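You operate a simulated robot arm through the tools that you are given. There is no shell and no other tool.

You run a simulated robot arm. Do the job below in one go: nothing can be reset, and whatever is moved stays where it is left.

## Task
Fill the sink to its green band and soak the dirty scoop clean.
Fine: drain knob to hold first, tap off before the soak; put the scoop back where it was and let the water out. Where these are worked on the way, their far stop is far enough and under half their travel is too little: drain knob.

It is judged by the outcome, as a careful person would: the job done as asked, and still so three seconds after it is handed in. It fails if anything else is knocked over, pushed out of place, dropped, spilled or broken.

## Robot
A 7-joint arm with a two-finger parallel gripper, fixed in place. Base frame: the origin is at the foot of the arm, x ahead of it, y to its left, z up; the work surface is at about z = 600. Units: mm, rad, N and s.
With the tool pointing down near the work surface it reaches from about 280 to 740 mm from the base axis. Its first joint turns from -2.007 to 2.007 rad. Payload 3.91 kg.
The TCP is the grasp point between the finger pads, 30 mm short of the fingertips. In the tool frame z runs along the fingers and y along their closing line. Largest opening 110 mm; finger width 20, thickness 10; the body of the gripper, 48 by 112 mm, starts 55 mm behind the TCP.
Orientation is that of the tool frame in the base frame, as a unit quaternion [x, y, z, w]. With the fingers straight down and closing along the base's y, the tool's x points along the base's -x, its y along +y and its z along -z.

## Interface
- The arm moves only by the tool arm_command. Its argument "commands" is text: rows parted by semicolons, each of 7 numbers parted by spaces: the shift along the tool's x, y, z in mm, then the turn, a rotation vector about the tool's x, y, z in rad, then the opening in per cent of the stroke, from 0 (shut) to 100 (fully open). In form: x y z ax ay az jaw; .... A call has 1 to 20 rows; each row is the pose to reach, as a shift and turn from the pose commanded when the call began, along the tool's axes at that moment. Each row takes 0.2 s and may step no farther than 50 mm and 0.15 rad from the row before; otherwise, or with a gripper value out of range, the whole call is refused. A pose out of reach is approached as far as the arm can. The call stops where the force on the tool passes 60 N (or 10 N more than at its start, if that is more) or the arm is blocked; 0.2 s more then pass. The fingers move at their own pace (about 108 mm/s each) and stop on an object; they squeeze with about 27 N. The grip force told is the motor's: it shows also when the fingers shut on nothing. Time passes only in rows, and 0.2 s behind the last, so rows that repeat a pose let the fingers close. The reply holds the time, the measured pose of the TCP, the force on the tool along the base axes, the opening and the grip force, in the units named above and with some noise, with the torque about the TCP (base axes, N m) and any sound that the robot's microphone picked up, and new pictures: "show" is both (left out), scene, wrist or none.
- Cameras (640 x 400 px; columns grow to the right, rows downward): "scene" is fixed at [48.6, 500.8, 1504.8]; the picture's right is [-0.18, -0.98, 0.00], its down [-0.82, 0.15, -0.55] and it looks along [0.54, -0.10, -0.84] (base axes); focal length 314 px, centre (320, 200). "wrist" rides on the gripper at [72, 17, -103] in the tool frame; the picture's right is [-0.23, 0.97, 0.00], its down [-0.76, -0.18, -0.62] and it looks along [-0.61, -0.14, 0.78] (tool axes); focal length 222 px, centre (320, 200). There is no depth. A picture from a camera that has moved, and an enlarged one, comes with that camera's place and axes in the base frame and with its lens.
- slide_trunk(by): slides the trunk up (or, below 0, down) by that many mm; the arm rides with it, the base frame stays. It gives what a move gives, with no picture.
- close_up(camera, box): a new picture of the part [left, top, right, bottom] of that camera's present view, enlarged. The clock stands still meanwhile.
- job_done(): hands the job in; it is judged then, once.

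Nothing tells you positions but the pictures and the camera data. Unless the task says otherwise, let go and move clear before handing in.

The tools are called after "Emit:" as name(argument=value, ...) on one line, values as JSON. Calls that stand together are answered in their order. arm_command: Moves the arm, as the interface text tells. Its arguments: {"type":"object","properties":{"commands":{"type":"string"},"show":{"type":"string","enum":["both","scene","wrist","none"]}},"required":["commands"]} The other tools are called the same way: slide_trunk (by) slides the trunk up or down; close_up (camera, box) takes an enlarged picture of a part of a camera's view; job_done () hands the job in.

At the start:

```text
clock: 0.0
ee_pos: [376.2, 291.2, 1133.6]
tcp_rot: [0.0, 1.0, 0.0, -0.001]
contact_force: [-1.1, 0.3, 0.8]
torque: [0.02, 0.02, 0.0]
finger_gap: 109.9
gripper_force: 0.1
trunk travel left (down, up): [-625.0, 365.0]
```

scene: 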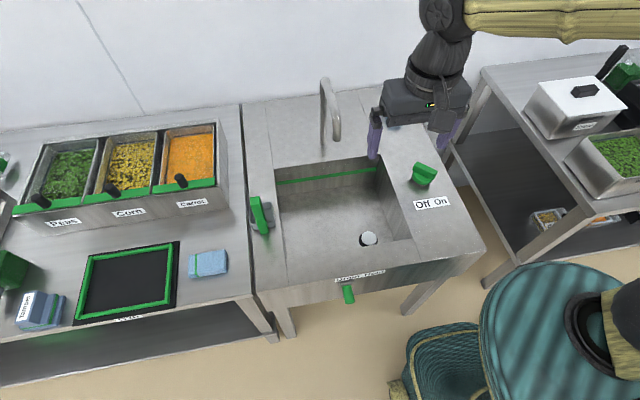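
wrist: 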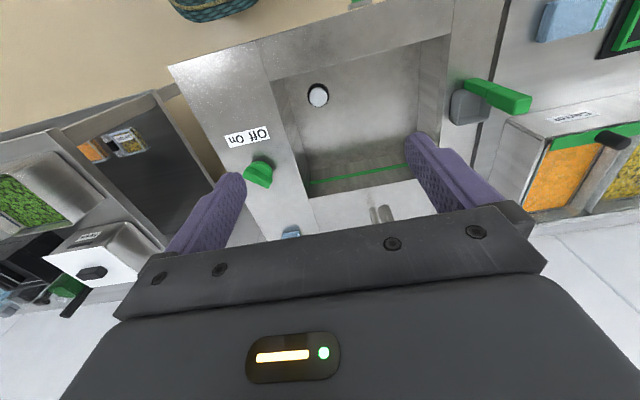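

I see a sink with a tap (green knob with "Off On" label on the right), a drain knob at the front, and a green-handled scoop apparently on the left rim of the sink. I'll take enlarged pictures before moving.

Emit:
close_up(camera="scene", box=[230, 60, 490, 320])

Emit:
close_up(camera="scene", box=[310, 250, 400, 310])

Emit:
close_up(camera="scene", box=[235, 180, 305, 250])

Emit:
close_up(camera="scene", box=[400, 140, 470, 220])

Emit:
close_up(camera="wrist", box=[220, 40, 540, 260])

```text
1.54 times, centred on (360, 190) of scene
camera zoom: at [48.6, 500.8, 1504.8], right [-0.18, -0.98, 0.0], down [-0.82, 0.15, -0.55], along [0.54, -0.1, -0.84], focal length 484 px, centre (258, 215)
```

zoom: 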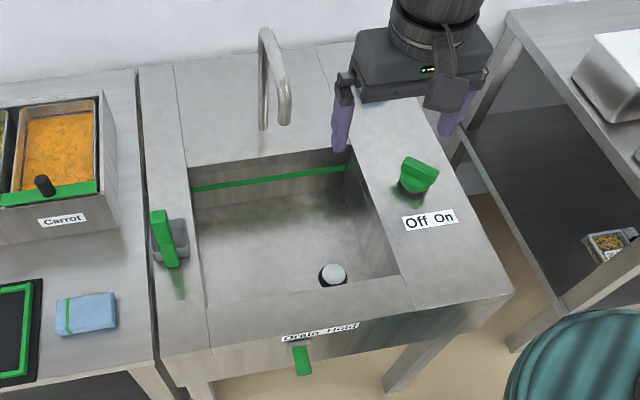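

```text
6.67 times, centred on (355, 280) of scene
camera zoom: at [48.6, 500.8, 1504.8], right [-0.18, -0.98, 0.0], down [-0.82, 0.15, -0.55], along [0.54, -0.1, -0.84], focal length 2095 px, centre (87, -333)
```

zoom: 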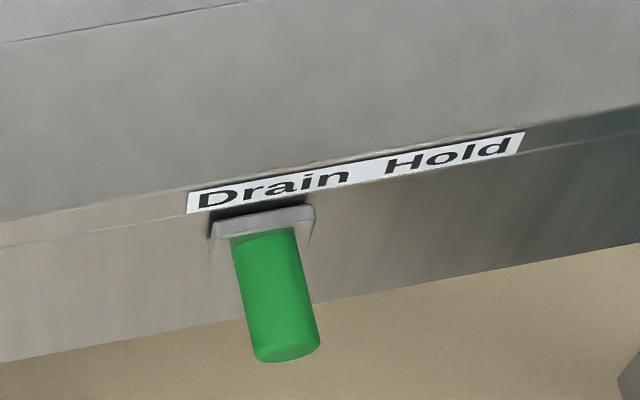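

```text
5.71 times, centred on (270, 215) of scene
camera zoom: at [48.6, 500.8, 1504.8], right [-0.18, -0.98, 0.0], down [-0.82, 0.15, -0.55], along [0.54, -0.1, -0.84], focal length 1796 px, centre (606, 114)
```

zoom: 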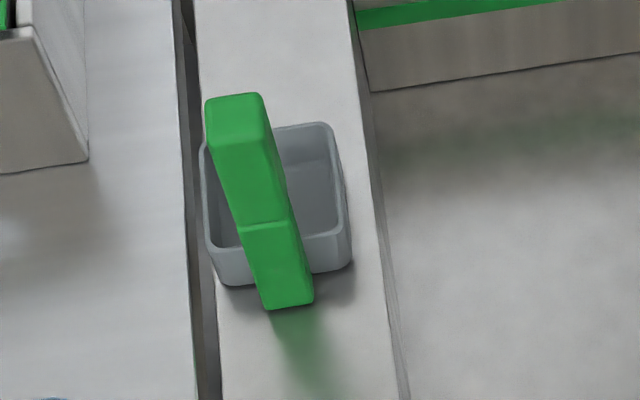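

```text
5.00 times, centred on (435, 180) of scene
camera zoom: at [48.6, 500.8, 1504.8], right [-0.18, -0.98, 0.0], down [-0.82, 0.15, -0.55], along [0.54, -0.1, -0.84], focal length 1571 px, centre (-255, 300)
```

zoom: 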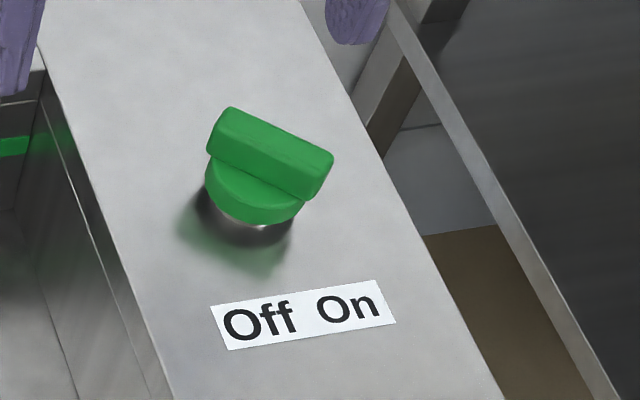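

```text
1.82 times, centred on (380, 150) of wrist
camera zoom: at [303.7, 308.4, 1237.1], right [0.23, 0.97, 0.0], down [0.76, -0.18, 0.62], along [0.61, -0.14, -0.78], focal length 404 px, centre (211, 291)
```

zoom: 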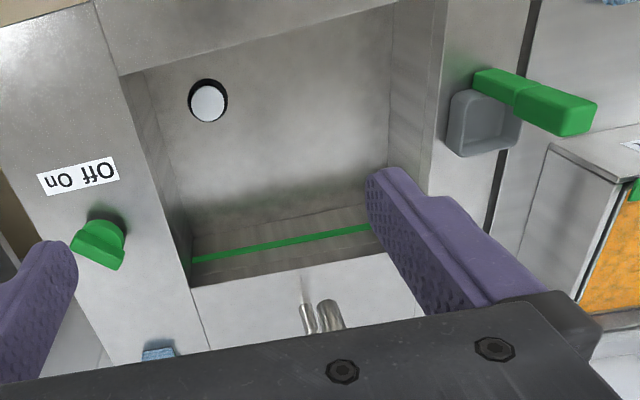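

The sink rim seems to be near z≈750 and the basin floor near 600, with the drain peg around (250, 387). I'll move the wrist camera in to look at the front panel and the left rim so I can measure them better.

Emit:
arm_command(commands="18 14 20 0 0 0 100; 36 28 40 0 0 0 100; 54 42 60 0 0 0 100; 72 56 80 0 0 0 100; 90 70 100 0 0 0 100; 108 84 120 0 0 0 100; 126 98 140 0 0 0 100; 146 109 160 0 0 0 100; 146 109 160 0 0 0 100", show="both")

```text
clock: 2.0
ee_pos: [231.2, 400.5, 973.8]
tcp_rot: [0.0, 1.0, 0.0, 0.0]
contact_force: [0.1, 0.5, 0.0]
torque: [-0.03, 0.02, -0.03]
finger_gap: 110.3
gripper_force: 0.0
trunk travel left (down, up): [-625.0, 365.0]
camera wrist: at [157.2, 417.3, 1076.4], right [0.23, 0.97, 0.0], down [0.76, -0.18, 0.62], along [0.61, -0.14, -0.78], focal length 222 px, centre (320, 200)
```

scene: 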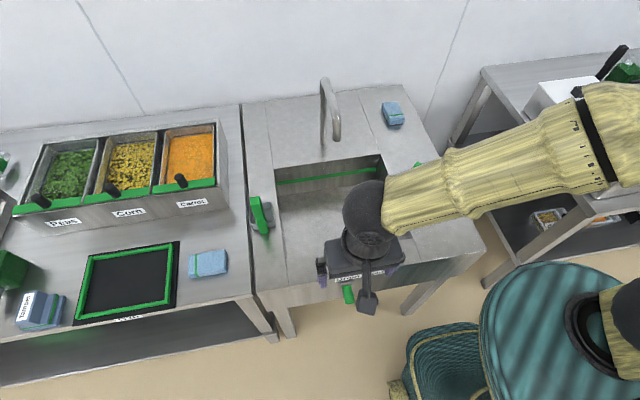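
wrist: 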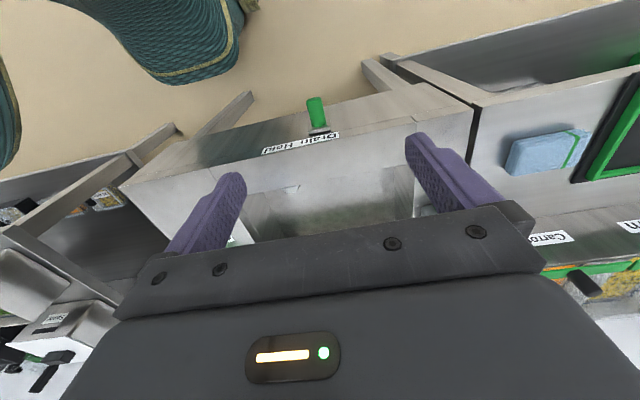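

Emit:
close_up(camera="wrist", box=[230, 80, 390, 180])

Emit:
close_up(camera="scene", box=[300, 250, 400, 320])

```text
4.00 times, centred on (310, 130) of wrist
camera zoom: at [157.2, 417.3, 1076.4], right [0.23, 0.97, 0.0], down [0.76, -0.18, 0.62], along [0.61, -0.14, -0.78], focal length 888 px, centre (360, 480)
```

zoom: 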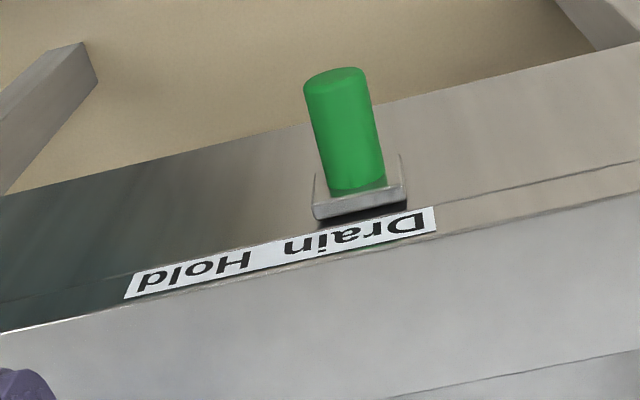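

```text
5.71 times, centred on (350, 285) of scene
camera zoom: at [48.6, 500.8, 1504.8], right [-0.18, -0.98, 0.0], down [-0.82, 0.15, -0.55], along [0.54, -0.1, -0.84], focal length 1796 px, centre (149, -286)
```

zoom: 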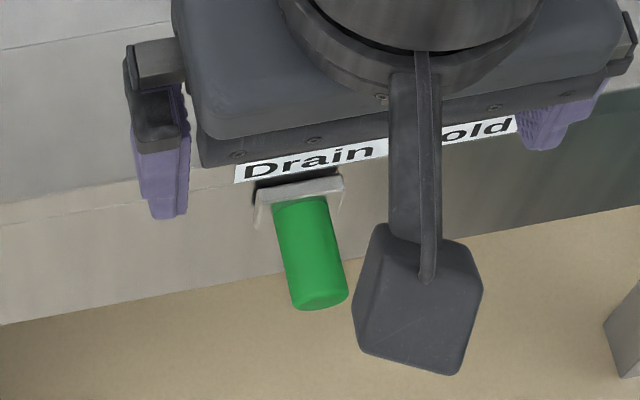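

The drain peg sits at the "Drain" end of a slot on the front panel, around y≈385 and z≈670–700, and it has to go toward −y for "Hold". I'll lower the wrist camera in front of the panel for a flatter view to pin this down.

Emit:
arm_command(commands="8 0 35 0 0 0 100; 16 0 70 0 0 0 100; 24 0 105 0 0 0 100; 32 0 140 0 0 0 100; 41 0 170 0 0 0 100; 41 0 180 0 0 0 100; 41 0 180 0 0 0 100", show="wrist")

Emit:
close_up(camera="wrist", box=[200, 60, 440, 210])

```text
clock: 3.6
ee_pos: [189.7, 400.5, 794.2]
tcp_rot: [0.0, 1.0, 0.0, 0.0]
contact_force: [-0.5, 0.4, 0.0]
torque: [0.02, 0.01, 0.02]
finger_gap: 110.1
gripper_force: 0.1
trunk travel left (down, up): [-625.0, 365.0]
camera wrist: at [117.2, 418.0, 897.1], right [0.23, 0.97, 0.0], down [0.76, -0.18, 0.62], along [0.61, -0.14, -0.78], focal length 222 px, centre (320, 200)
```

wrist: 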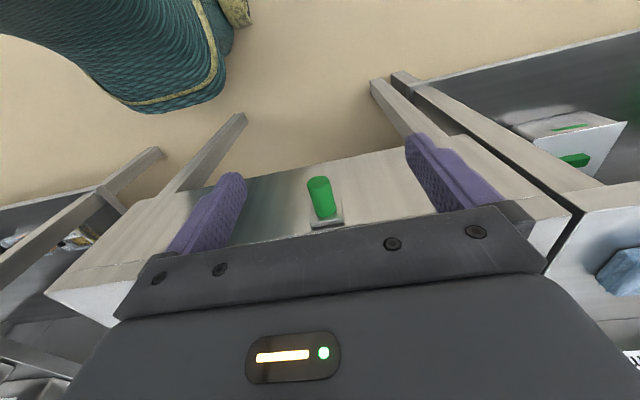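

```text
2.67 times, centred on (320, 135) of wrist
camera zoom: at [117.2, 418.0, 897.1], right [0.23, 0.97, 0.0], down [0.76, -0.18, 0.62], along [0.61, -0.14, -0.78], focal length 592 px, centre (320, 373)
```

zoom: 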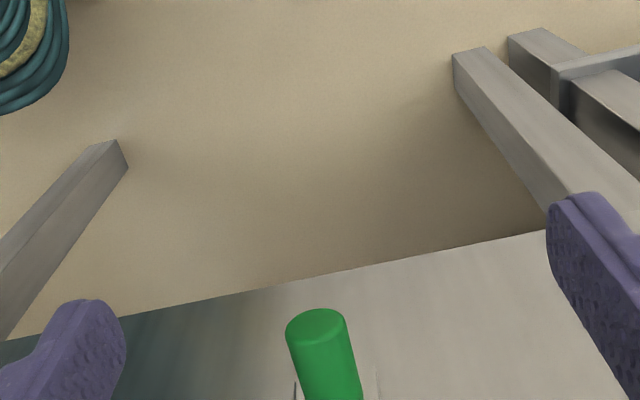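

The peg tip measures about (254, 384, 687) and its base about (292, 384, 705), so it droops toward me, with the panel face near x≈300. I'll go down in front of the panel and straddle the peg with open fingers.

Emit:
arm_command(commands="0 -8 35 0 0 0 100; 0 -16 70 0 0 0 100; 0 -16 100 0 0 0 100; -20 -16 101 0 0 0 100; -40 -16 101 0 0 0 100; -60 -16 101 0 0 0 100; -74 -16 101 0 0 0 100; -74 -16 101 0 0 0 100", show="both")

```text
clock: 5.4
ee_pos: [262.4, 385.5, 693.1]
tcp_rot: [0.0, 1.0, 0.0, 0.0]
contact_force: [-0.2, 0.3, -0.3]
torque: [0.01, 0.0, 0.02]
finger_gap: 110.1
gripper_force: 0.0
trunk travel left (down, up): [-625.0, 365.0]
camera wrist: at [190.3, 402.2, 795.9], right [0.23, 0.97, 0.0], down [0.76, -0.18, 0.62], along [0.61, -0.14, -0.78], focal length 222 px, centre (320, 200)
```

scene: 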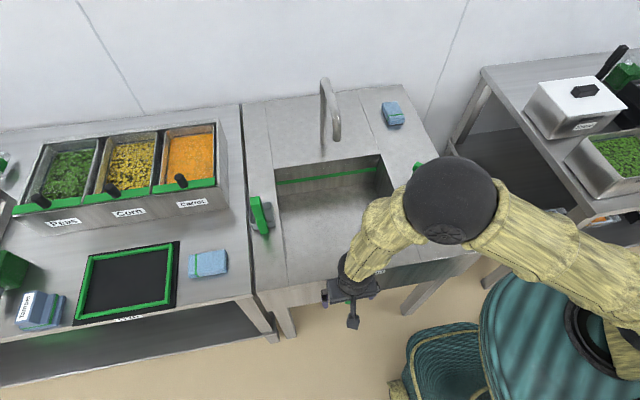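
wrist: 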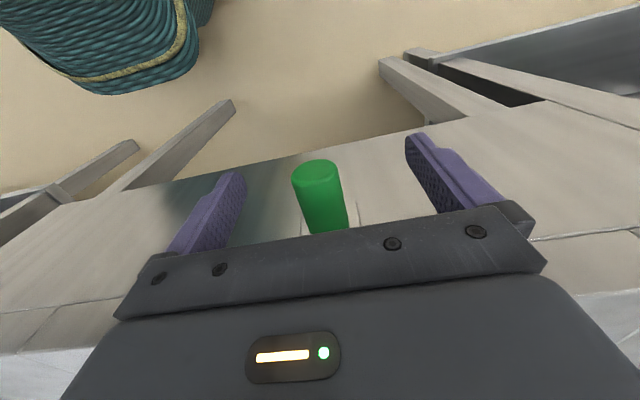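

The peg sits centred between the open fingers. I'll close on it now.

Emit:
arm_command(commands="0 0 0 0 0 0 40; 0 0 0 0 0 0 20; 0 0 0 0 0 0 0; 0 0 0 0 0 0 0; 0 0 0 0 0 0 0", show="wrist")

```text
clock: 6.6
ee_pos: [262.7, 385.8, 693.8]
tcp_rot: [-0.001, 1.0, 0.0, 0.0]
contact_force: [1.1, -3.1, 0.2]
torque: [-0.02, 0.04, -0.02]
finger_gap: 25.2
gripper_force: 44.9
trunk travel left (down, up): [-625.0, 365.0]
camera wrist: at [190.2, 401.8, 795.8], right [0.23, 0.97, 0.0], down [0.76, -0.18, 0.62], along [0.61, -0.14, -0.78], focal length 222 px, centre (320, 200)
```

wrist: 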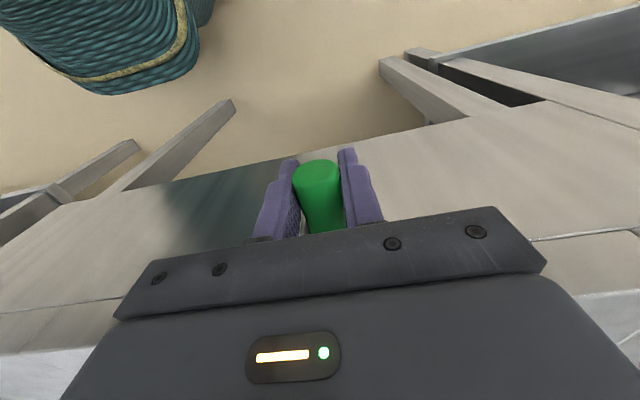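

The peg is gripped (25 mm across). I'll slide it toward −y in small steps while watching the side force.

Emit:
arm_command(commands="0 -6 0 0 0 0 0; 0 -12 0 0 0 0 0; 0 -18 0 0 0 0 0; 0 -24 0 0 0 0 0; 0 -30 0 0 0 0 0; 0 -36 0 0 0 0 0; 0 -36 0 0 0 0 0", show="wrist")

```text
clock: 8.2
ee_pos: [261.9, 348.3, 692.0]
tcp_rot: [-0.001, 1.0, 0.0, 0.0]
contact_force: [4.5, -0.5, -10.8]
torque: [0.05, -0.68, -0.05]
finger_gap: 25.3
gripper_force: 45.0
trunk travel left (down, up): [-625.0, 365.0]
camera wrist: at [190.2, 365.7, 795.8], right [0.23, 0.97, 0.0], down [0.76, -0.18, 0.62], along [0.61, -0.14, -0.78], focal length 222 px, centre (320, 200)
```

wrist: 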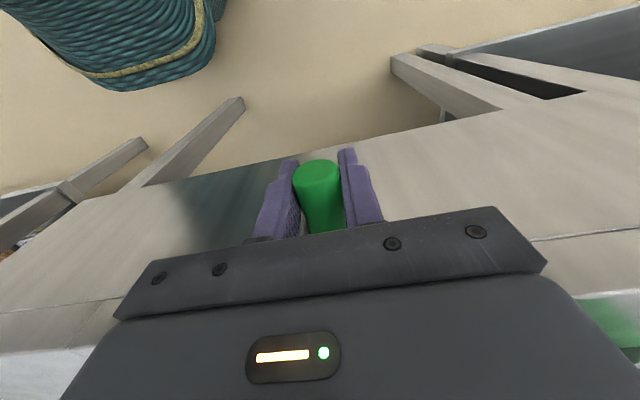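

The peg has followed the move, but a downward force of about 11 N has built up. I'll look at the knob before going on.

Emit:
close_up(camera="scene", box=[310, 240, 410, 330])

Emit:
close_up(camera="wrist", box=[220, 130, 420, 250])

```text
4.44 times, centred on (360, 285) of scene
camera zoom: at [48.6, 500.8, 1504.8], right [-0.18, -0.98, 0.0], down [-0.82, 0.15, -0.55], along [0.54, -0.1, -0.84], focal length 1397 px, centre (142, -178)
```

zoom: 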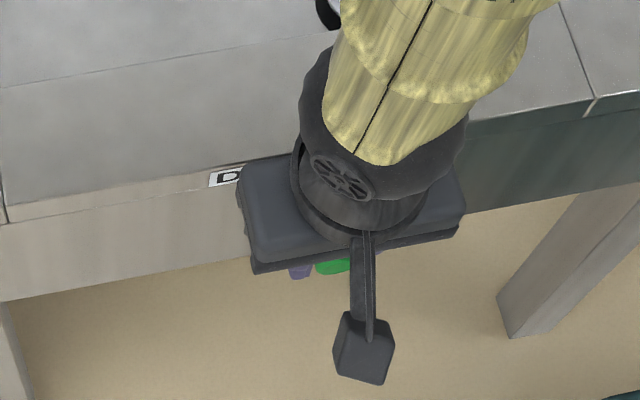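

```text
3.20 times, centred on (320, 190) of wrist
camera zoom: at [190.2, 365.7, 795.8], right [0.23, 0.97, 0.0], down [0.76, -0.18, 0.62], along [0.61, -0.14, -0.78], focal length 711 px, centre (320, 232)
```

zoom: 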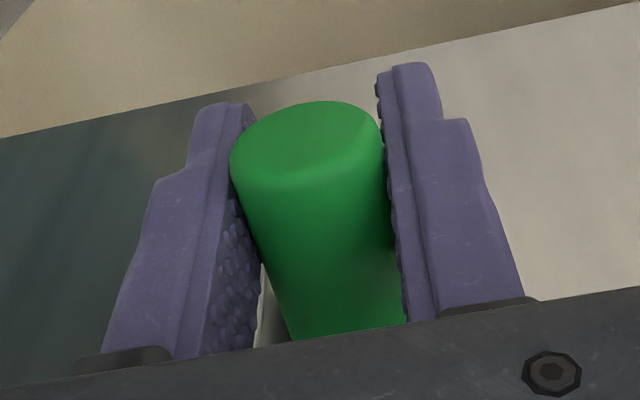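

The fingers still hold the peg squarely. I'll keep sliding toward Hold in smaller steps.

Emit:
arm_command(commands="0 -4 0 0 0 0 0; 0 -8 0 0 0 0 0; 0 -12 0 0 0 0 0; 0 -12 0 0 0 0 0", show="none")

```text
clock: 9.2
ee_pos: [262.6, 338.0, 693.2]
tcp_rot: [0.0, 1.0, 0.0, -0.001]
contact_force: [0.8, 0.1, -11.0]
torque: [0.0, -0.3, 0.05]
finger_gap: 25.5
gripper_force: 45.3
trunk travel left (down, up): [-625.0, 365.0]
```

Emit:
arm_command(commands="0 -4 0 0 0 0 0; 0 -8 0 0 0 0 0; 0 -12 0 0 0 0 0; 0 -12 0 0 0 0 0", show="wrist")

```text
clock: 10.2
ee_pos: [263.3, 324.5, 693.1]
tcp_rot: [-0.001, 1.0, -0.001, -0.001]
contact_force: [-5.4, 0.5, -10.3]
torque: [0.0, 0.22, 0.07]
finger_gap: 25.1
gripper_force: 44.5
trunk travel left (down, up): [-625.0, 365.0]
camera wrist: at [190.3, 341.3, 796.0], right [0.23, 0.97, 0.0], down [0.76, -0.18, 0.62], along [0.61, -0.14, -0.78], focal length 222 px, centre (320, 200)
```

wrist: 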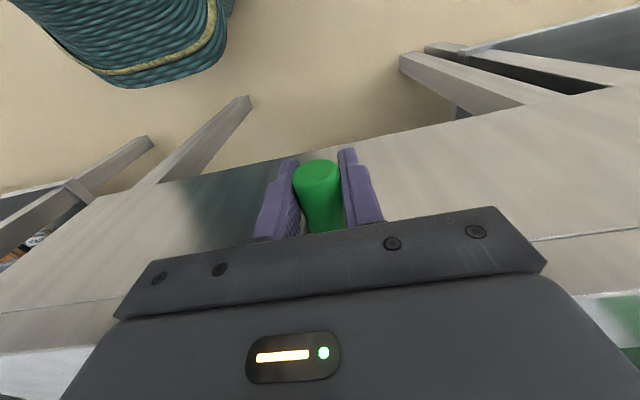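

Emit:
arm_command(commands="0 -3 0 0 0 0 0; 0 -6 0 0 0 0 0; 0 -9 0 0 0 0 0; 0 -12 0 0 0 0 0; 0 -12 0 0 0 0 0", show="wrist")

```text
clock: 11.4
ee_pos: [262.3, 315.1, 692.4]
tcp_rot: [-0.001, 1.0, 0.0, 0.0]
contact_force: [-10.5, 14.1, -15.3]
torque: [-0.03, 1.09, 0.1]
finger_gap: 25.5
gripper_force: 44.8
trunk travel left (down, up): [-625.0, 365.0]
camera wrist: at [190.2, 331.4, 796.0], right [0.23, 0.97, 0.0], down [0.76, -0.18, 0.62], along [0.61, -0.14, -0.78], focal length 222 px, centre (320, 200)
```

wrist: 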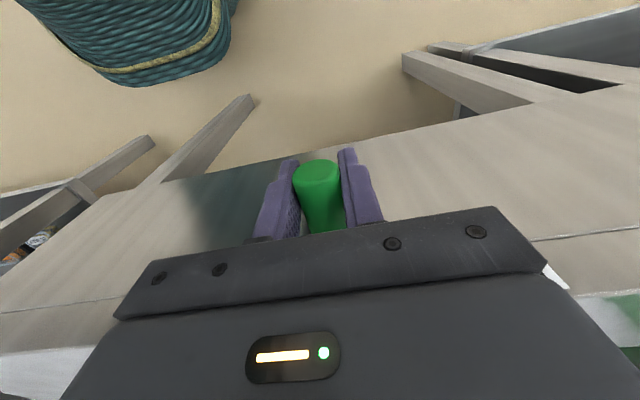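

The side force jumped to 14 N at y≈315 after about 70 mm of travel, so the knob seems to be at its Hold stop. I'll let go, back off and check the picture.

Emit:
arm_command(commands="0 0 0 0 0 0 30; 0 0 0 0 0 0 60; 0 0 0 0 0 0 100; 15 0 0 0 0 0 100; 40 0 0 0 0 0 100; 70 0 0 0 0 0 100; 90 0 0 0 0 0 100; 90 0 -40 0 0 0 100; 90 0 -80 0 0 0 100; 90 0 -120 0 0 0 100; 90 0 -160 0 0 0 100; 90 0 -200 0 0 0 100; 70 0 -240 0 0 0 100; 50 0 -280 0 0 0 100; 50 0 -280 0 0 0 100", show="both")

Emit:
close_up(camera="wrist", box=[230, 80, 390, 180])

```text
clock: 14.6
ee_pos: [211.9, 313.8, 973.7]
tcp_rot: [-0.001, 1.0, 0.001, 0.0]
contact_force: [-0.4, 0.6, -0.7]
torque: [-0.03, 0.0, 0.01]
finger_gap: 110.3
gripper_force: 0.1
trunk travel left (down, up): [-625.0, 365.0]
camera wrist: at [140.7, 330.4, 1076.7], right [0.23, 0.97, 0.0], down [0.76, -0.18, 0.62], along [0.61, -0.14, -0.78], focal length 222 px, centre (320, 200)
```

scene: 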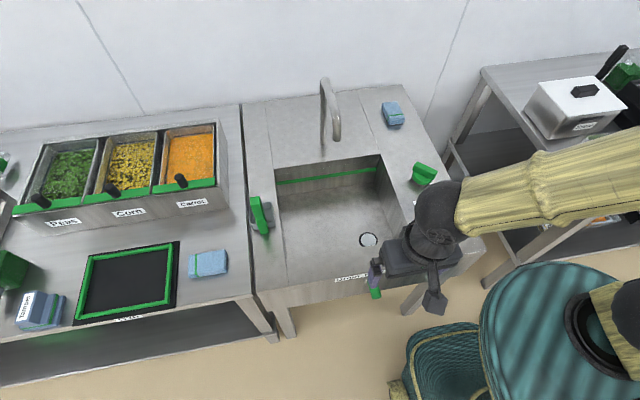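
wrist: 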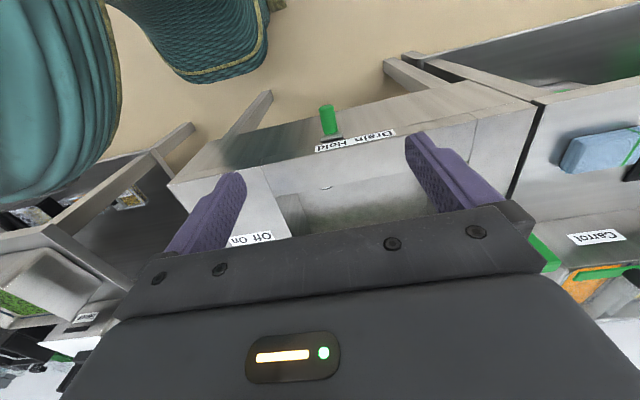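

```text
4.00 times, centred on (310, 130) of wrist
camera zoom: at [140.7, 330.4, 1076.7], right [0.23, 0.97, 0.0], down [0.76, -0.18, 0.62], along [0.61, -0.14, -0.78], focal length 888 px, centre (360, 480)
```

zoom: 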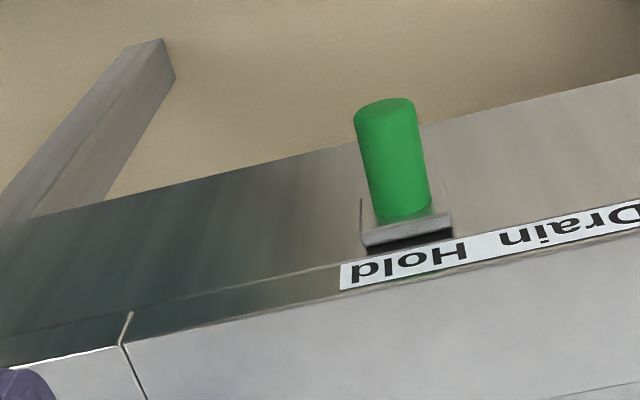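

The knob is now at the "Hold" end. Next I'll move the wrist camera over to the tap knob on the right deck and measure it.

Emit:
arm_command(commands="-26 -26 0 0 0 0 100; -52 -52 0 0 0 0 100; -78 -78 0 0 0 0 100; -104 -104 0 0 0 0 100; -130 -130 0 0 0 0 100; -156 -156 0 0 0 0 100; -180 -184 0 0 0 0 100; -190 -200 0 0 0 0 100; -190 -200 0 0 0 0 100", show="both")

Emit:
close_up(camera="wrist", box=[230, 60, 430, 185])

Emit:
close_up(camera="scene", box=[230, 60, 490, 320])

```text
clock: 16.6
ee_pos: [403.0, 114.1, 971.9]
tcp_rot: [0.0, 1.0, 0.0, 0.0]
contact_force: [0.4, -0.1, 0.9]
torque: [0.02, -0.03, 0.01]
finger_gap: 109.8
gripper_force: 0.0
trunk travel left (down, up): [-625.0, 365.0]
camera wrist: at [330.1, 130.2, 1075.0], right [0.23, 0.97, 0.0], down [0.76, -0.18, 0.62], along [0.61, -0.14, -0.78], focal length 222 px, centre (320, 200)
```

scene: 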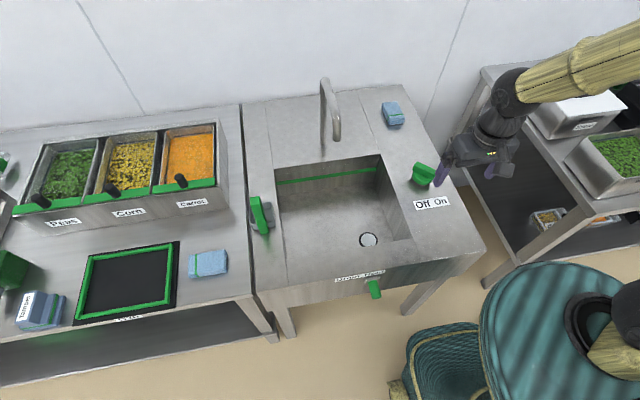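
wrist: 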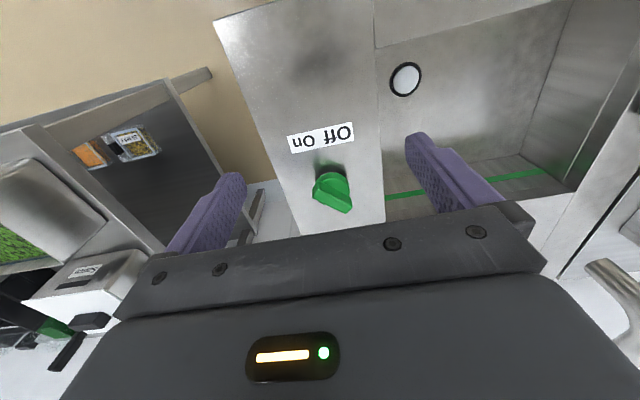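

```text
3.20 times, centred on (330, 122) of wrist
camera zoom: at [330.1, 130.2, 1075.0], right [0.23, 0.97, 0.0], down [0.76, -0.18, 0.62], along [0.61, -0.14, -0.78], focal length 711 px, centre (288, 448)
```

zoom: 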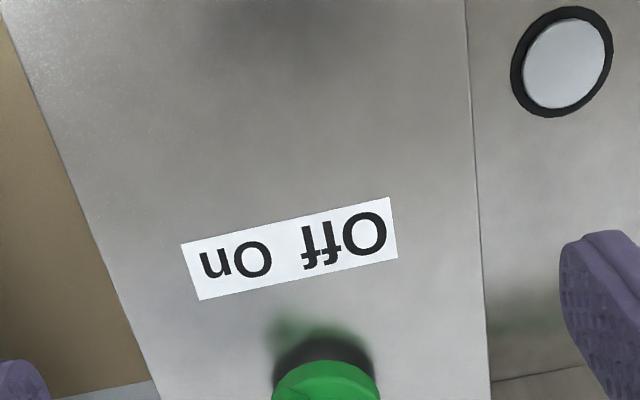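

```text
1.54 times, centred on (360, 190) of scene
camera zoom: at [48.6, 500.8, 1504.8], right [-0.18, -0.98, 0.0], down [-0.82, 0.15, -0.55], along [0.54, -0.1, -0.84], focal length 484 px, centre (258, 215)
```

zoom: 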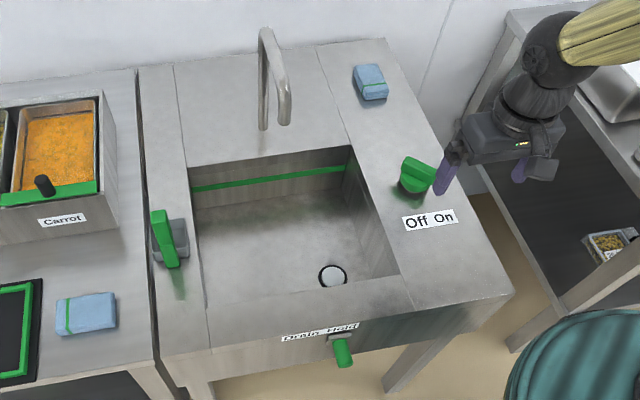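

Emit:
close_up(camera="wrist", box=[276, 115, 388, 235])

Emit:
close_up(camera="scene", box=[390, 140, 460, 220])

```text
3.33 times, centred on (332, 175) of wrist
camera zoom: at [330.1, 130.2, 1075.0], right [0.23, 0.97, 0.0], down [0.76, -0.18, 0.62], along [0.61, -0.14, -0.78], focal length 740 px, centre (280, 283)
```

zoom: 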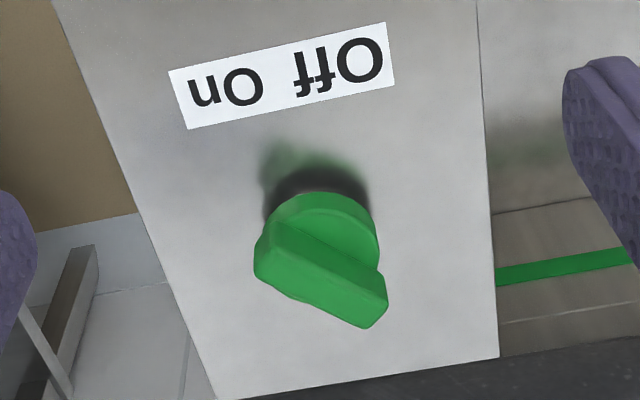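

```text
5.00 times, centred on (425, 180) of scene
camera zoom: at [48.6, 500.8, 1504.8], right [-0.18, -0.98, 0.0], down [-0.82, 0.15, -0.55], along [0.54, -0.1, -0.84], focal length 1571 px, centre (-205, 300)
```

zoom: 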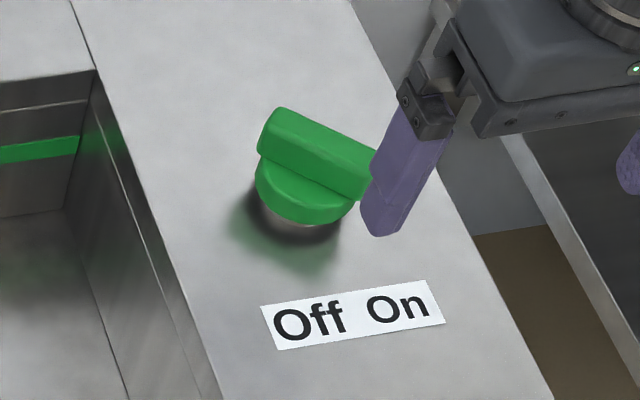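

The plug has dropped flush, and the tap knob is near (550, 100) with its bar along about +45° and its top at z≈790. I'll move over it, yaw the gripper across the bar, and look from closer.

Emit:
arm_command(commands="-25 -2 15 0 0 -0.13 100; -50 -5 30 0 0 -0.26 100; -75 -7 45 0 0 -0.39 100; -100 -10 60 0 0 -0.52 100; -125 -12 75 0 0 -0.65 100; -147 -14 92 0 0 -0.785 100; -147 -14 92 0 0 -0.785 100", show="both")

Emit:
close_up(camera="wrist", box=[230, 100, 430, 225])

Emit:
close_up(camera="scene", box=[390, 120, 480, 210])

```text
clock: 18.2
ee_pos: [549.7, 97.5, 880.9]
tcp_rot: [-0.384, 0.923, 0.0, 0.0]
contact_force: [0.1, 0.9, -0.1]
torque: [-0.01, -0.03, -0.03]
finger_gap: 109.9
gripper_force: 0.0
trunk travel left (down, up): [-625.0, 365.0]
camera wrist: at [486.3, 57.6, 984.4], right [-0.53, 0.85, 0.0], down [0.66, 0.41, 0.62], along [0.53, 0.33, -0.78], focal length 222 px, centre (320, 200)
```

scene: 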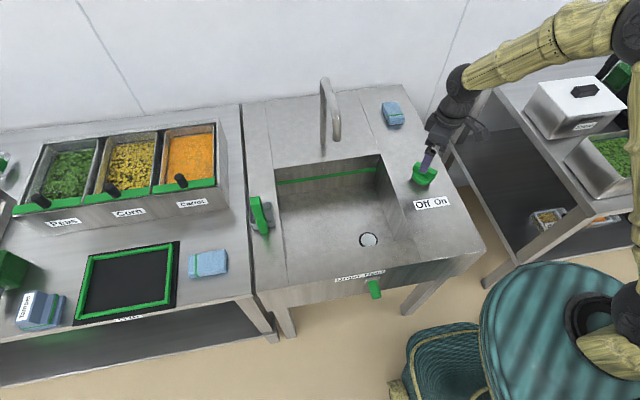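
wrist: 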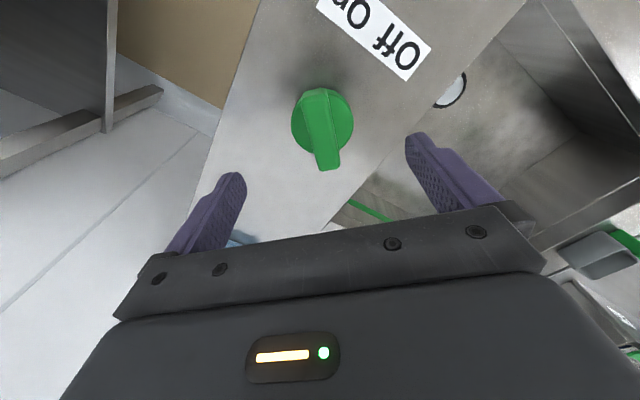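

```text
3.20 times, centred on (330, 162) of wrist
camera zoom: at [486.3, 57.6, 984.4], right [-0.53, 0.85, 0.0], down [0.66, 0.41, 0.62], along [0.53, 0.33, -0.78], focal length 711 px, centre (288, 320)
```

zoom: 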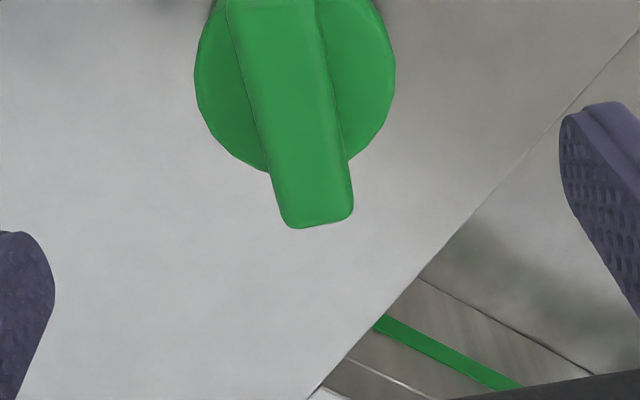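

```text
4.44 times, centred on (435, 165) of scene
camera zoom: at [48.6, 500.8, 1504.8], right [-0.18, -0.98, 0.0], down [-0.82, 0.15, -0.55], along [0.54, -0.1, -0.84], focal length 1397 px, centre (-191, 356)
```

zoom: 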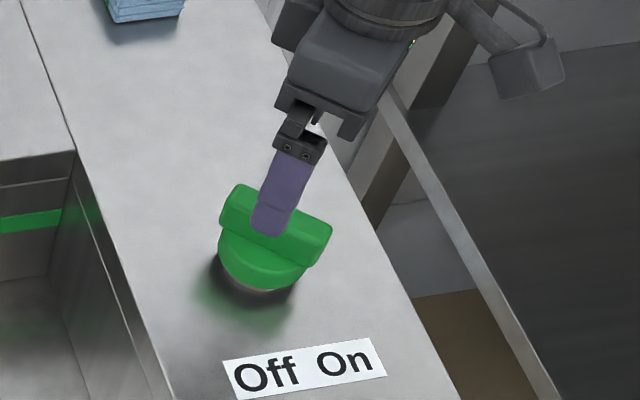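

The bar's long end points to the far left (Off), so On should be a clockwise quarter turn; the knob axis is near (547, 96.5). I'll centre over it, descend to z≈803 and close.

Emit:
arm_command(commands="2.6 1.2 25 0 0 0 100; 2.6 1.2 50 0 0 0 100; 2.6 1.2 68 0 0 0 100; 2.6 1.2 78 0 0 0 100; 2.6 1.2 78 0 0 0 100", show="both")

Emit:
close_up(camera="wrist", box=[230, 100, 430, 225])

Emit:
close_up(camera="scene", box=[390, 120, 480, 210])

```text
clock: 19.4
ee_pos: [546.5, 97.3, 800.6]
tcp_rot: [-0.383, 0.924, 0.0, -0.001]
contact_force: [0.7, 0.0, 0.9]
torque: [-0.04, -0.01, 0.02]
finger_gap: 110.2
gripper_force: 0.1
trunk travel left (down, up): [-625.0, 365.0]
camera wrist: at [483.5, 57.6, 905.6], right [-0.53, 0.85, 0.0], down [0.66, 0.41, 0.62], along [0.53, 0.33, -0.78], focal length 222 px, centre (320, 200)
```

scene: 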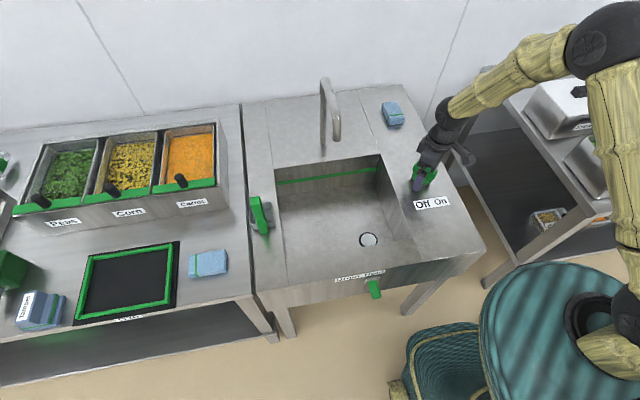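
wrist: 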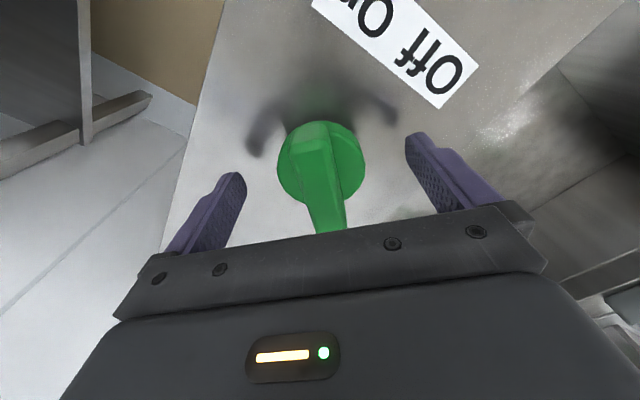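

```text
3.20 times, centred on (330, 162) of wrist
camera zoom: at [483.5, 57.6, 905.6], right [-0.53, 0.85, 0.0], down [0.66, 0.41, 0.62], along [0.53, 0.33, -0.78], focal length 711 px, centre (288, 320)
```

zoom: 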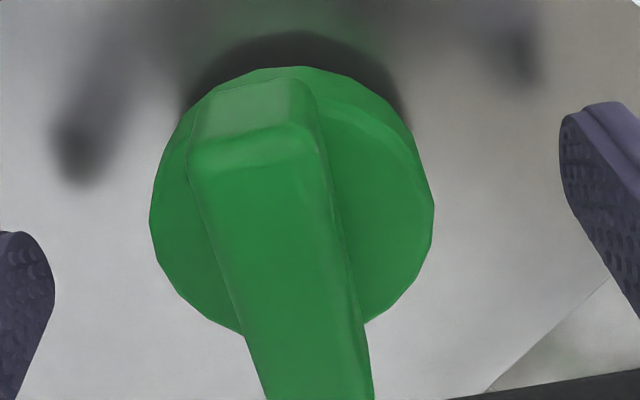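

```text
4.44 times, centred on (435, 165) of scene
camera zoom: at [48.6, 500.8, 1504.8], right [-0.18, -0.98, 0.0], down [-0.82, 0.15, -0.55], along [0.54, -0.1, -0.84], focal length 1397 px, centre (-191, 356)
```

zoom: 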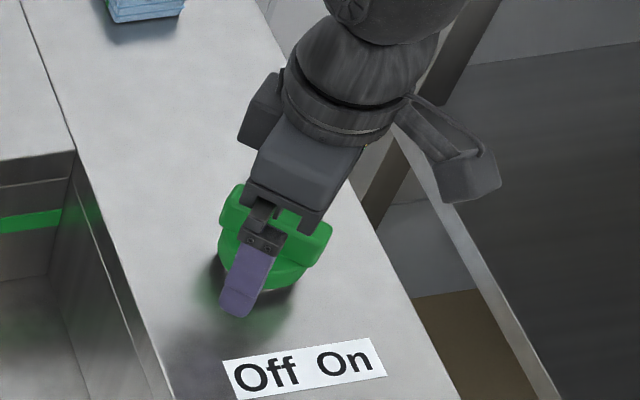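

The disc's top is near z≈778 and the bar's top near 800, so fingers at this height would catch the disc. I'll rise 12 mm and close on the bar alone.

Emit:
arm_command(commands="0.5 0.3 -6 0 0 0 100; 0.5 0.3 -12 0 0 0 100; 0.5 0.3 -12 0 0 0 50; 0.5 0.3 -12 0 0 0 25; 0.5 0.3 -12 0 0 0 0; 0.5 0.3 -12 0 0 0 0; 0.5 0.3 -12 0 0 0 0", show="both")

```text
clock: 21.0
ee_pos: [547.8, 97.6, 815.0]
tcp_rot: [-0.383, 0.924, -0.001, -0.001]
contact_force: [1.5, -1.7, 1.8]
torque: [-0.22, 0.15, -0.03]
finger_gap: 21.9
gripper_force: 45.3
trunk travel left (down, up): [-625.0, 365.0]
camera wrist: at [484.0, 57.8, 918.2], right [-0.53, 0.85, 0.0], down [0.66, 0.41, 0.62], along [0.53, 0.33, -0.78], focal length 222 px, centre (320, 200)
```

scene: 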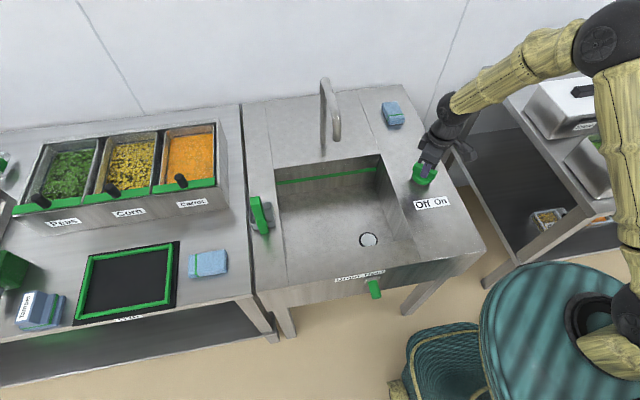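
wrist: 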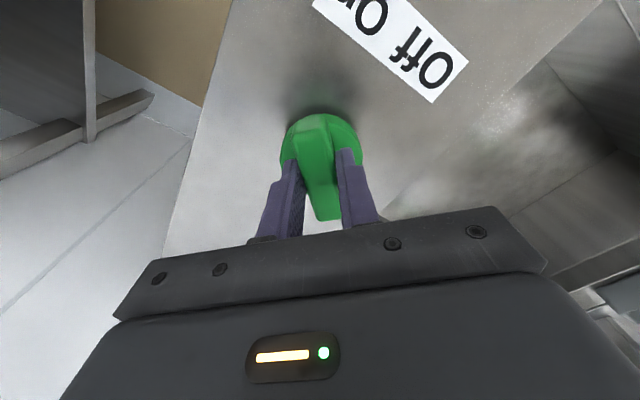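

I've gripped the bar (22 mm). I'll turn clockwise seen from above, starting with a small test turn.

Emit:
arm_command(commands="0 0 0 0 0 0.1 0; 0 0 0 0 0 0.2 0; 0 0 0 0 0 0.3 0; 0 0 0 0 0 0.3 0", show="both")

```text
clock: 22.0
ee_pos: [546.4, 97.9, 816.0]
tcp_rot: [-0.24, 0.971, -0.001, 0.0]
contact_force: [0.8, 2.4, 6.2]
torque: [-0.2, 0.47, 0.0]
finger_gap: 21.8
gripper_force: 45.4
trunk travel left (down, up): [-625.0, 365.0]
camera wrist: at [474.5, 79.2, 918.2], right [-0.25, 0.97, 0.0], down [0.76, 0.2, 0.62], along [0.6, 0.16, -0.78], focal length 222 px, centre (320, 200)
```

scene: 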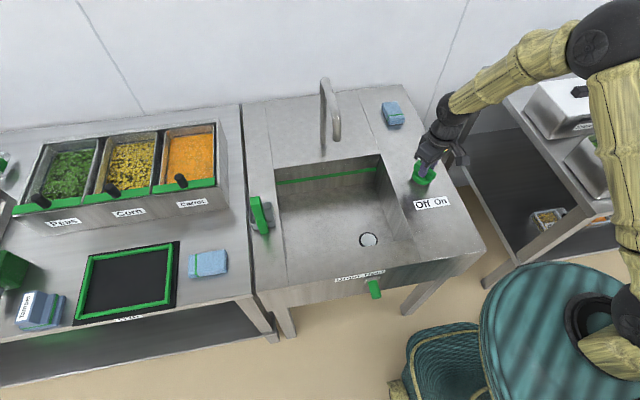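
wrist: 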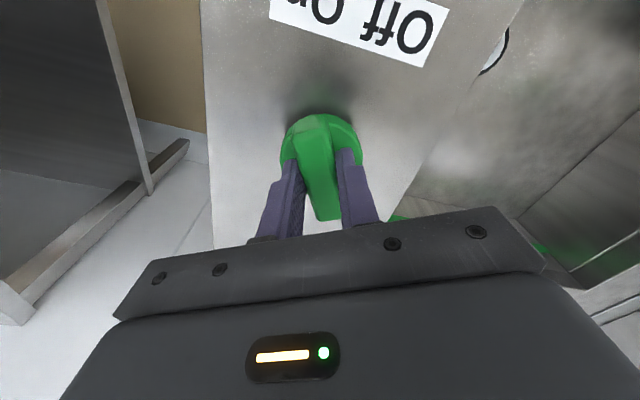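

The knob turns freely. I'll keep turning toward On.

Emit:
arm_command(commands="0 0 0 0 0 0.12 0; 0 0 0 0 0 0.24 0; 0 0 0 0 0 0.36 0; 0 0 0 0 0 0.48 0; 0 0 0 0 0 0.6 0; 0 0 0 0 0 0.6 0", show="both")

```text
clock: 23.4
ee_pos: [546.3, 100.3, 815.2]
tcp_rot: [0.058, 0.998, -0.001, 0.001]
contact_force: [-2.3, 20.9, 5.0]
torque: [0.64, -0.24, 0.02]
finger_gap: 21.8
gripper_force: 45.0
trunk travel left (down, up): [-625.0, 365.0]
camera wrist: at [476.0, 125.3, 918.1], right [0.34, 0.94, 0.0], down [0.74, -0.26, 0.62], along [0.59, -0.21, -0.78], focal length 222 px, centre (320, 200)
```

scene: 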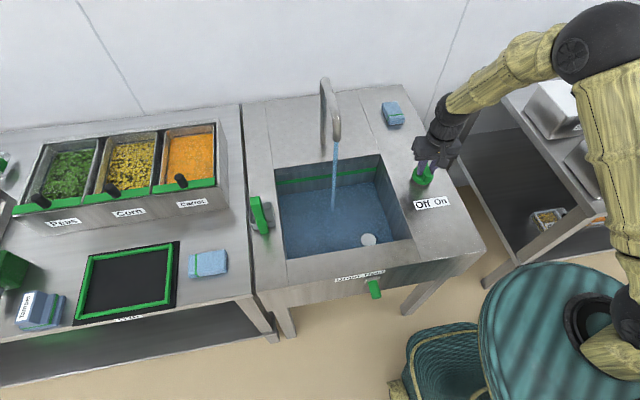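
wrist: 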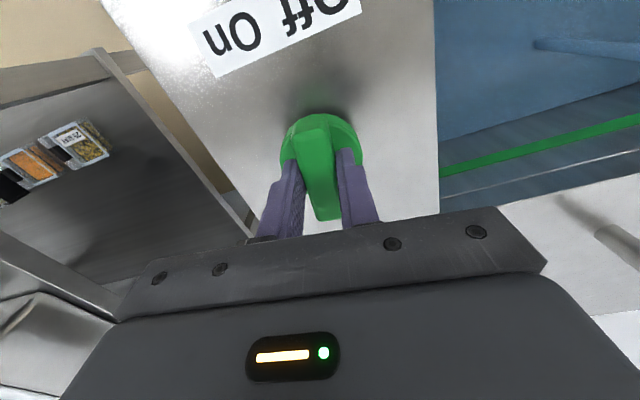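

Water is running now. I'll stop turning and check the level against the green band.

Emit:
close_up(camera="scene", box=[260, 140, 420, 260])

Emit:
close_up(camera="wrist", box=[420, 20, 640, 220])

```text
3.33 times, centred on (340, 200) of scene
camera zoom: at [48.6, 500.8, 1504.8], right [-0.18, -0.98, 0.0], down [-0.82, 0.15, -0.55], along [0.54, -0.1, -0.84], focal length 1048 px, centre (253, 200)
```

zoom: 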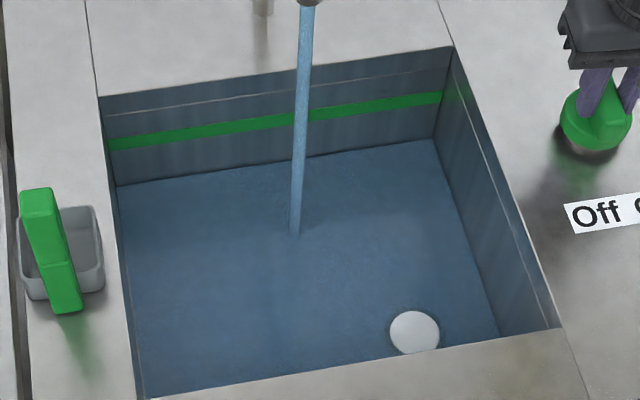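

```text
2.00 times, centred on (530, 120) of wrist
camera zoom: at [476.0, 125.3, 918.1], right [0.34, 0.94, 0.0], down [0.74, -0.26, 0.62], along [0.59, -0.21, -0.78], focal length 444 px, centre (-100, 360)
```

zoom: 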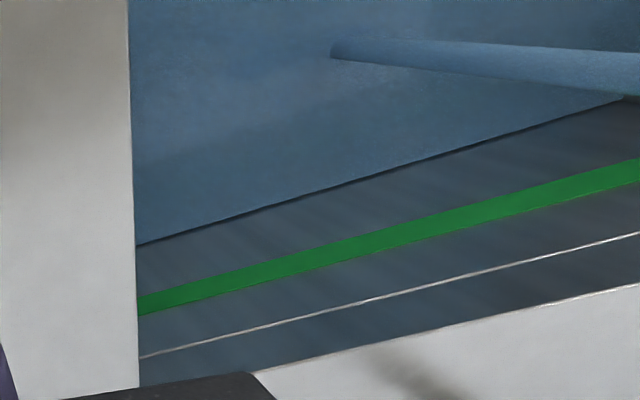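

The water edge is near z≈606, and the band spans about z 665–683, so there is still a way to go. I'll ease the side load on the knob by 4 mm and let a second pass to get the fill rate.

Emit:
arm_command(commands="0.4 3 0 0 0 0 0; 0.4 4 0 0 0 0 0; 0.4 4 0 0 0 0 0; 0.4 4 0 0 0 0 0", show="none")

Emit:
close_up(camera="scene", box=[260, 140, 420, 260])

```text
clock: 24.4
ee_pos: [546.7, 100.0, 813.8]
tcp_rot: [0.057, 0.998, -0.001, -0.001]
contact_force: [-7.0, -2.6, 2.9]
torque: [-0.25, -1.12, 0.01]
finger_gap: 21.7
gripper_force: 44.9
trunk travel left (down, up): [-625.0, 365.0]
```

```text
3.33 times, centred on (340, 200) of scene
camera zoom: at [48.6, 500.8, 1504.8], right [-0.18, -0.98, 0.0], down [-0.82, 0.15, -0.55], along [0.54, -0.1, -0.84], focal length 1048 px, centre (253, 200)
```

zoom: 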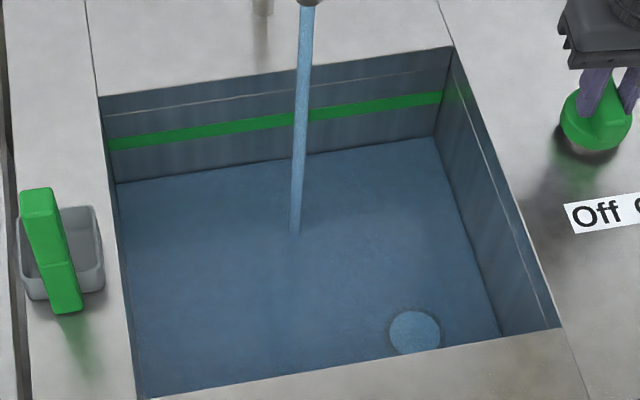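

The level is rising slowly, about 2 pixels a second, with nearly 40 pixels to go. I'll wait in chunks and keep watching.

Emit:
arm_command(commands="0 0 0 0 0 0 0; 0 0 0 0 0 0 0; 0 0 0 0 0 0 0; 0 0 0 0 0 0 0; 0 0 0 0 0 0 0; 0 0 0 0 0 0 0; 0 0 0 0 0 0 0; 0 0 0 0 0 0 0; 0 0 0 0 0 0 0; 0 0 0 0 0 0 0; 0 0 0 0 0 0 0; 0 0 0 0 0 0 0; 0 0 0 0 0 0 0; 0 0 0 0 0 0 0; 0 0 0 0 0 0 0; 0 0 0 0 0 0 0; 0 0 0 0 0 0 0; 0 0 0 0 0 0 0; 0 0 0 0 0 0 0", show="none")

Emit:
close_up(camera="scene", box=[260, 140, 420, 260])

```text
clock: 28.4
ee_pos: [547.2, 100.9, 815.7]
tcp_rot: [0.058, 0.998, 0.001, 0.001]
contact_force: [-9.5, -17.4, -3.9]
torque: [-0.51, 0.32, -0.07]
finger_gap: 21.6
gripper_force: 44.3
trunk travel left (down, up): [-625.0, 365.0]
```

```text
3.33 times, centred on (340, 200) of scene
camera zoom: at [48.6, 500.8, 1504.8], right [-0.18, -0.98, 0.0], down [-0.82, 0.15, -0.55], along [0.54, -0.1, -0.84], focal length 1048 px, centre (253, 200)
```

zoom: 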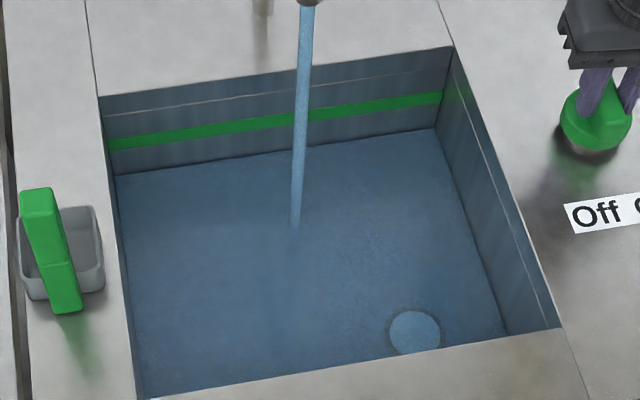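

Emit:
arm_command(commands="0 -2 0 0 0 0 0; 0 -2 0 0 0 0 0; 0 -2 0 0 0 0 0; 0 -2 0 0 0 0 0; 0 -2 0 0 0 0 0; 0 -2 0 0 0 0 0; 0 -2 0 0 0 0 0; 0 -2 0 0 0 0 0; 0 -2 0 0 0 0 0; 0 -2 0 0 0 0 0; 0 -2 0 0 0 0 0; 0 -2 0 0 0 0 0; 0 -2 0 0 0 0 0; 0 -2 0 0 0 0 0; 0 -2 0 0 0 0 0; 0 -2 0 0 0 0 0; 0 -2 0 0 0 0 0; 0 -2 0 0 0 0 0; 0 -2 0 0 0 0 0", show="none")

Emit:
close_up(camera="scene", box=[260, 140, 420, 260])

```text
clock: 32.4
ee_pos: [546.4, 99.8, 815.4]
tcp_rot: [0.058, 0.998, 0.0, 0.0]
contact_force: [-10.2, 11.0, -6.8]
torque: [0.34, 0.42, 0.07]
finger_gap: 21.5
gripper_force: 44.9
trunk travel left (down, up): [-625.0, 365.0]
```

```text
3.33 times, centred on (340, 200) of scene
camera zoom: at [48.6, 500.8, 1504.8], right [-0.18, -0.98, 0.0], down [-0.82, 0.15, -0.55], along [0.54, -0.1, -0.84], focal length 1048 px, centre (253, 200)
```

zoom: 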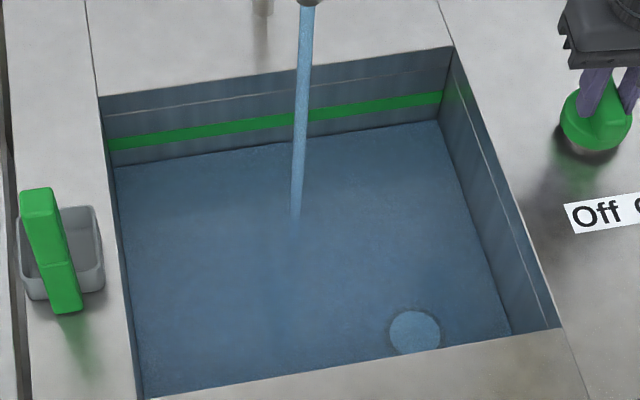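

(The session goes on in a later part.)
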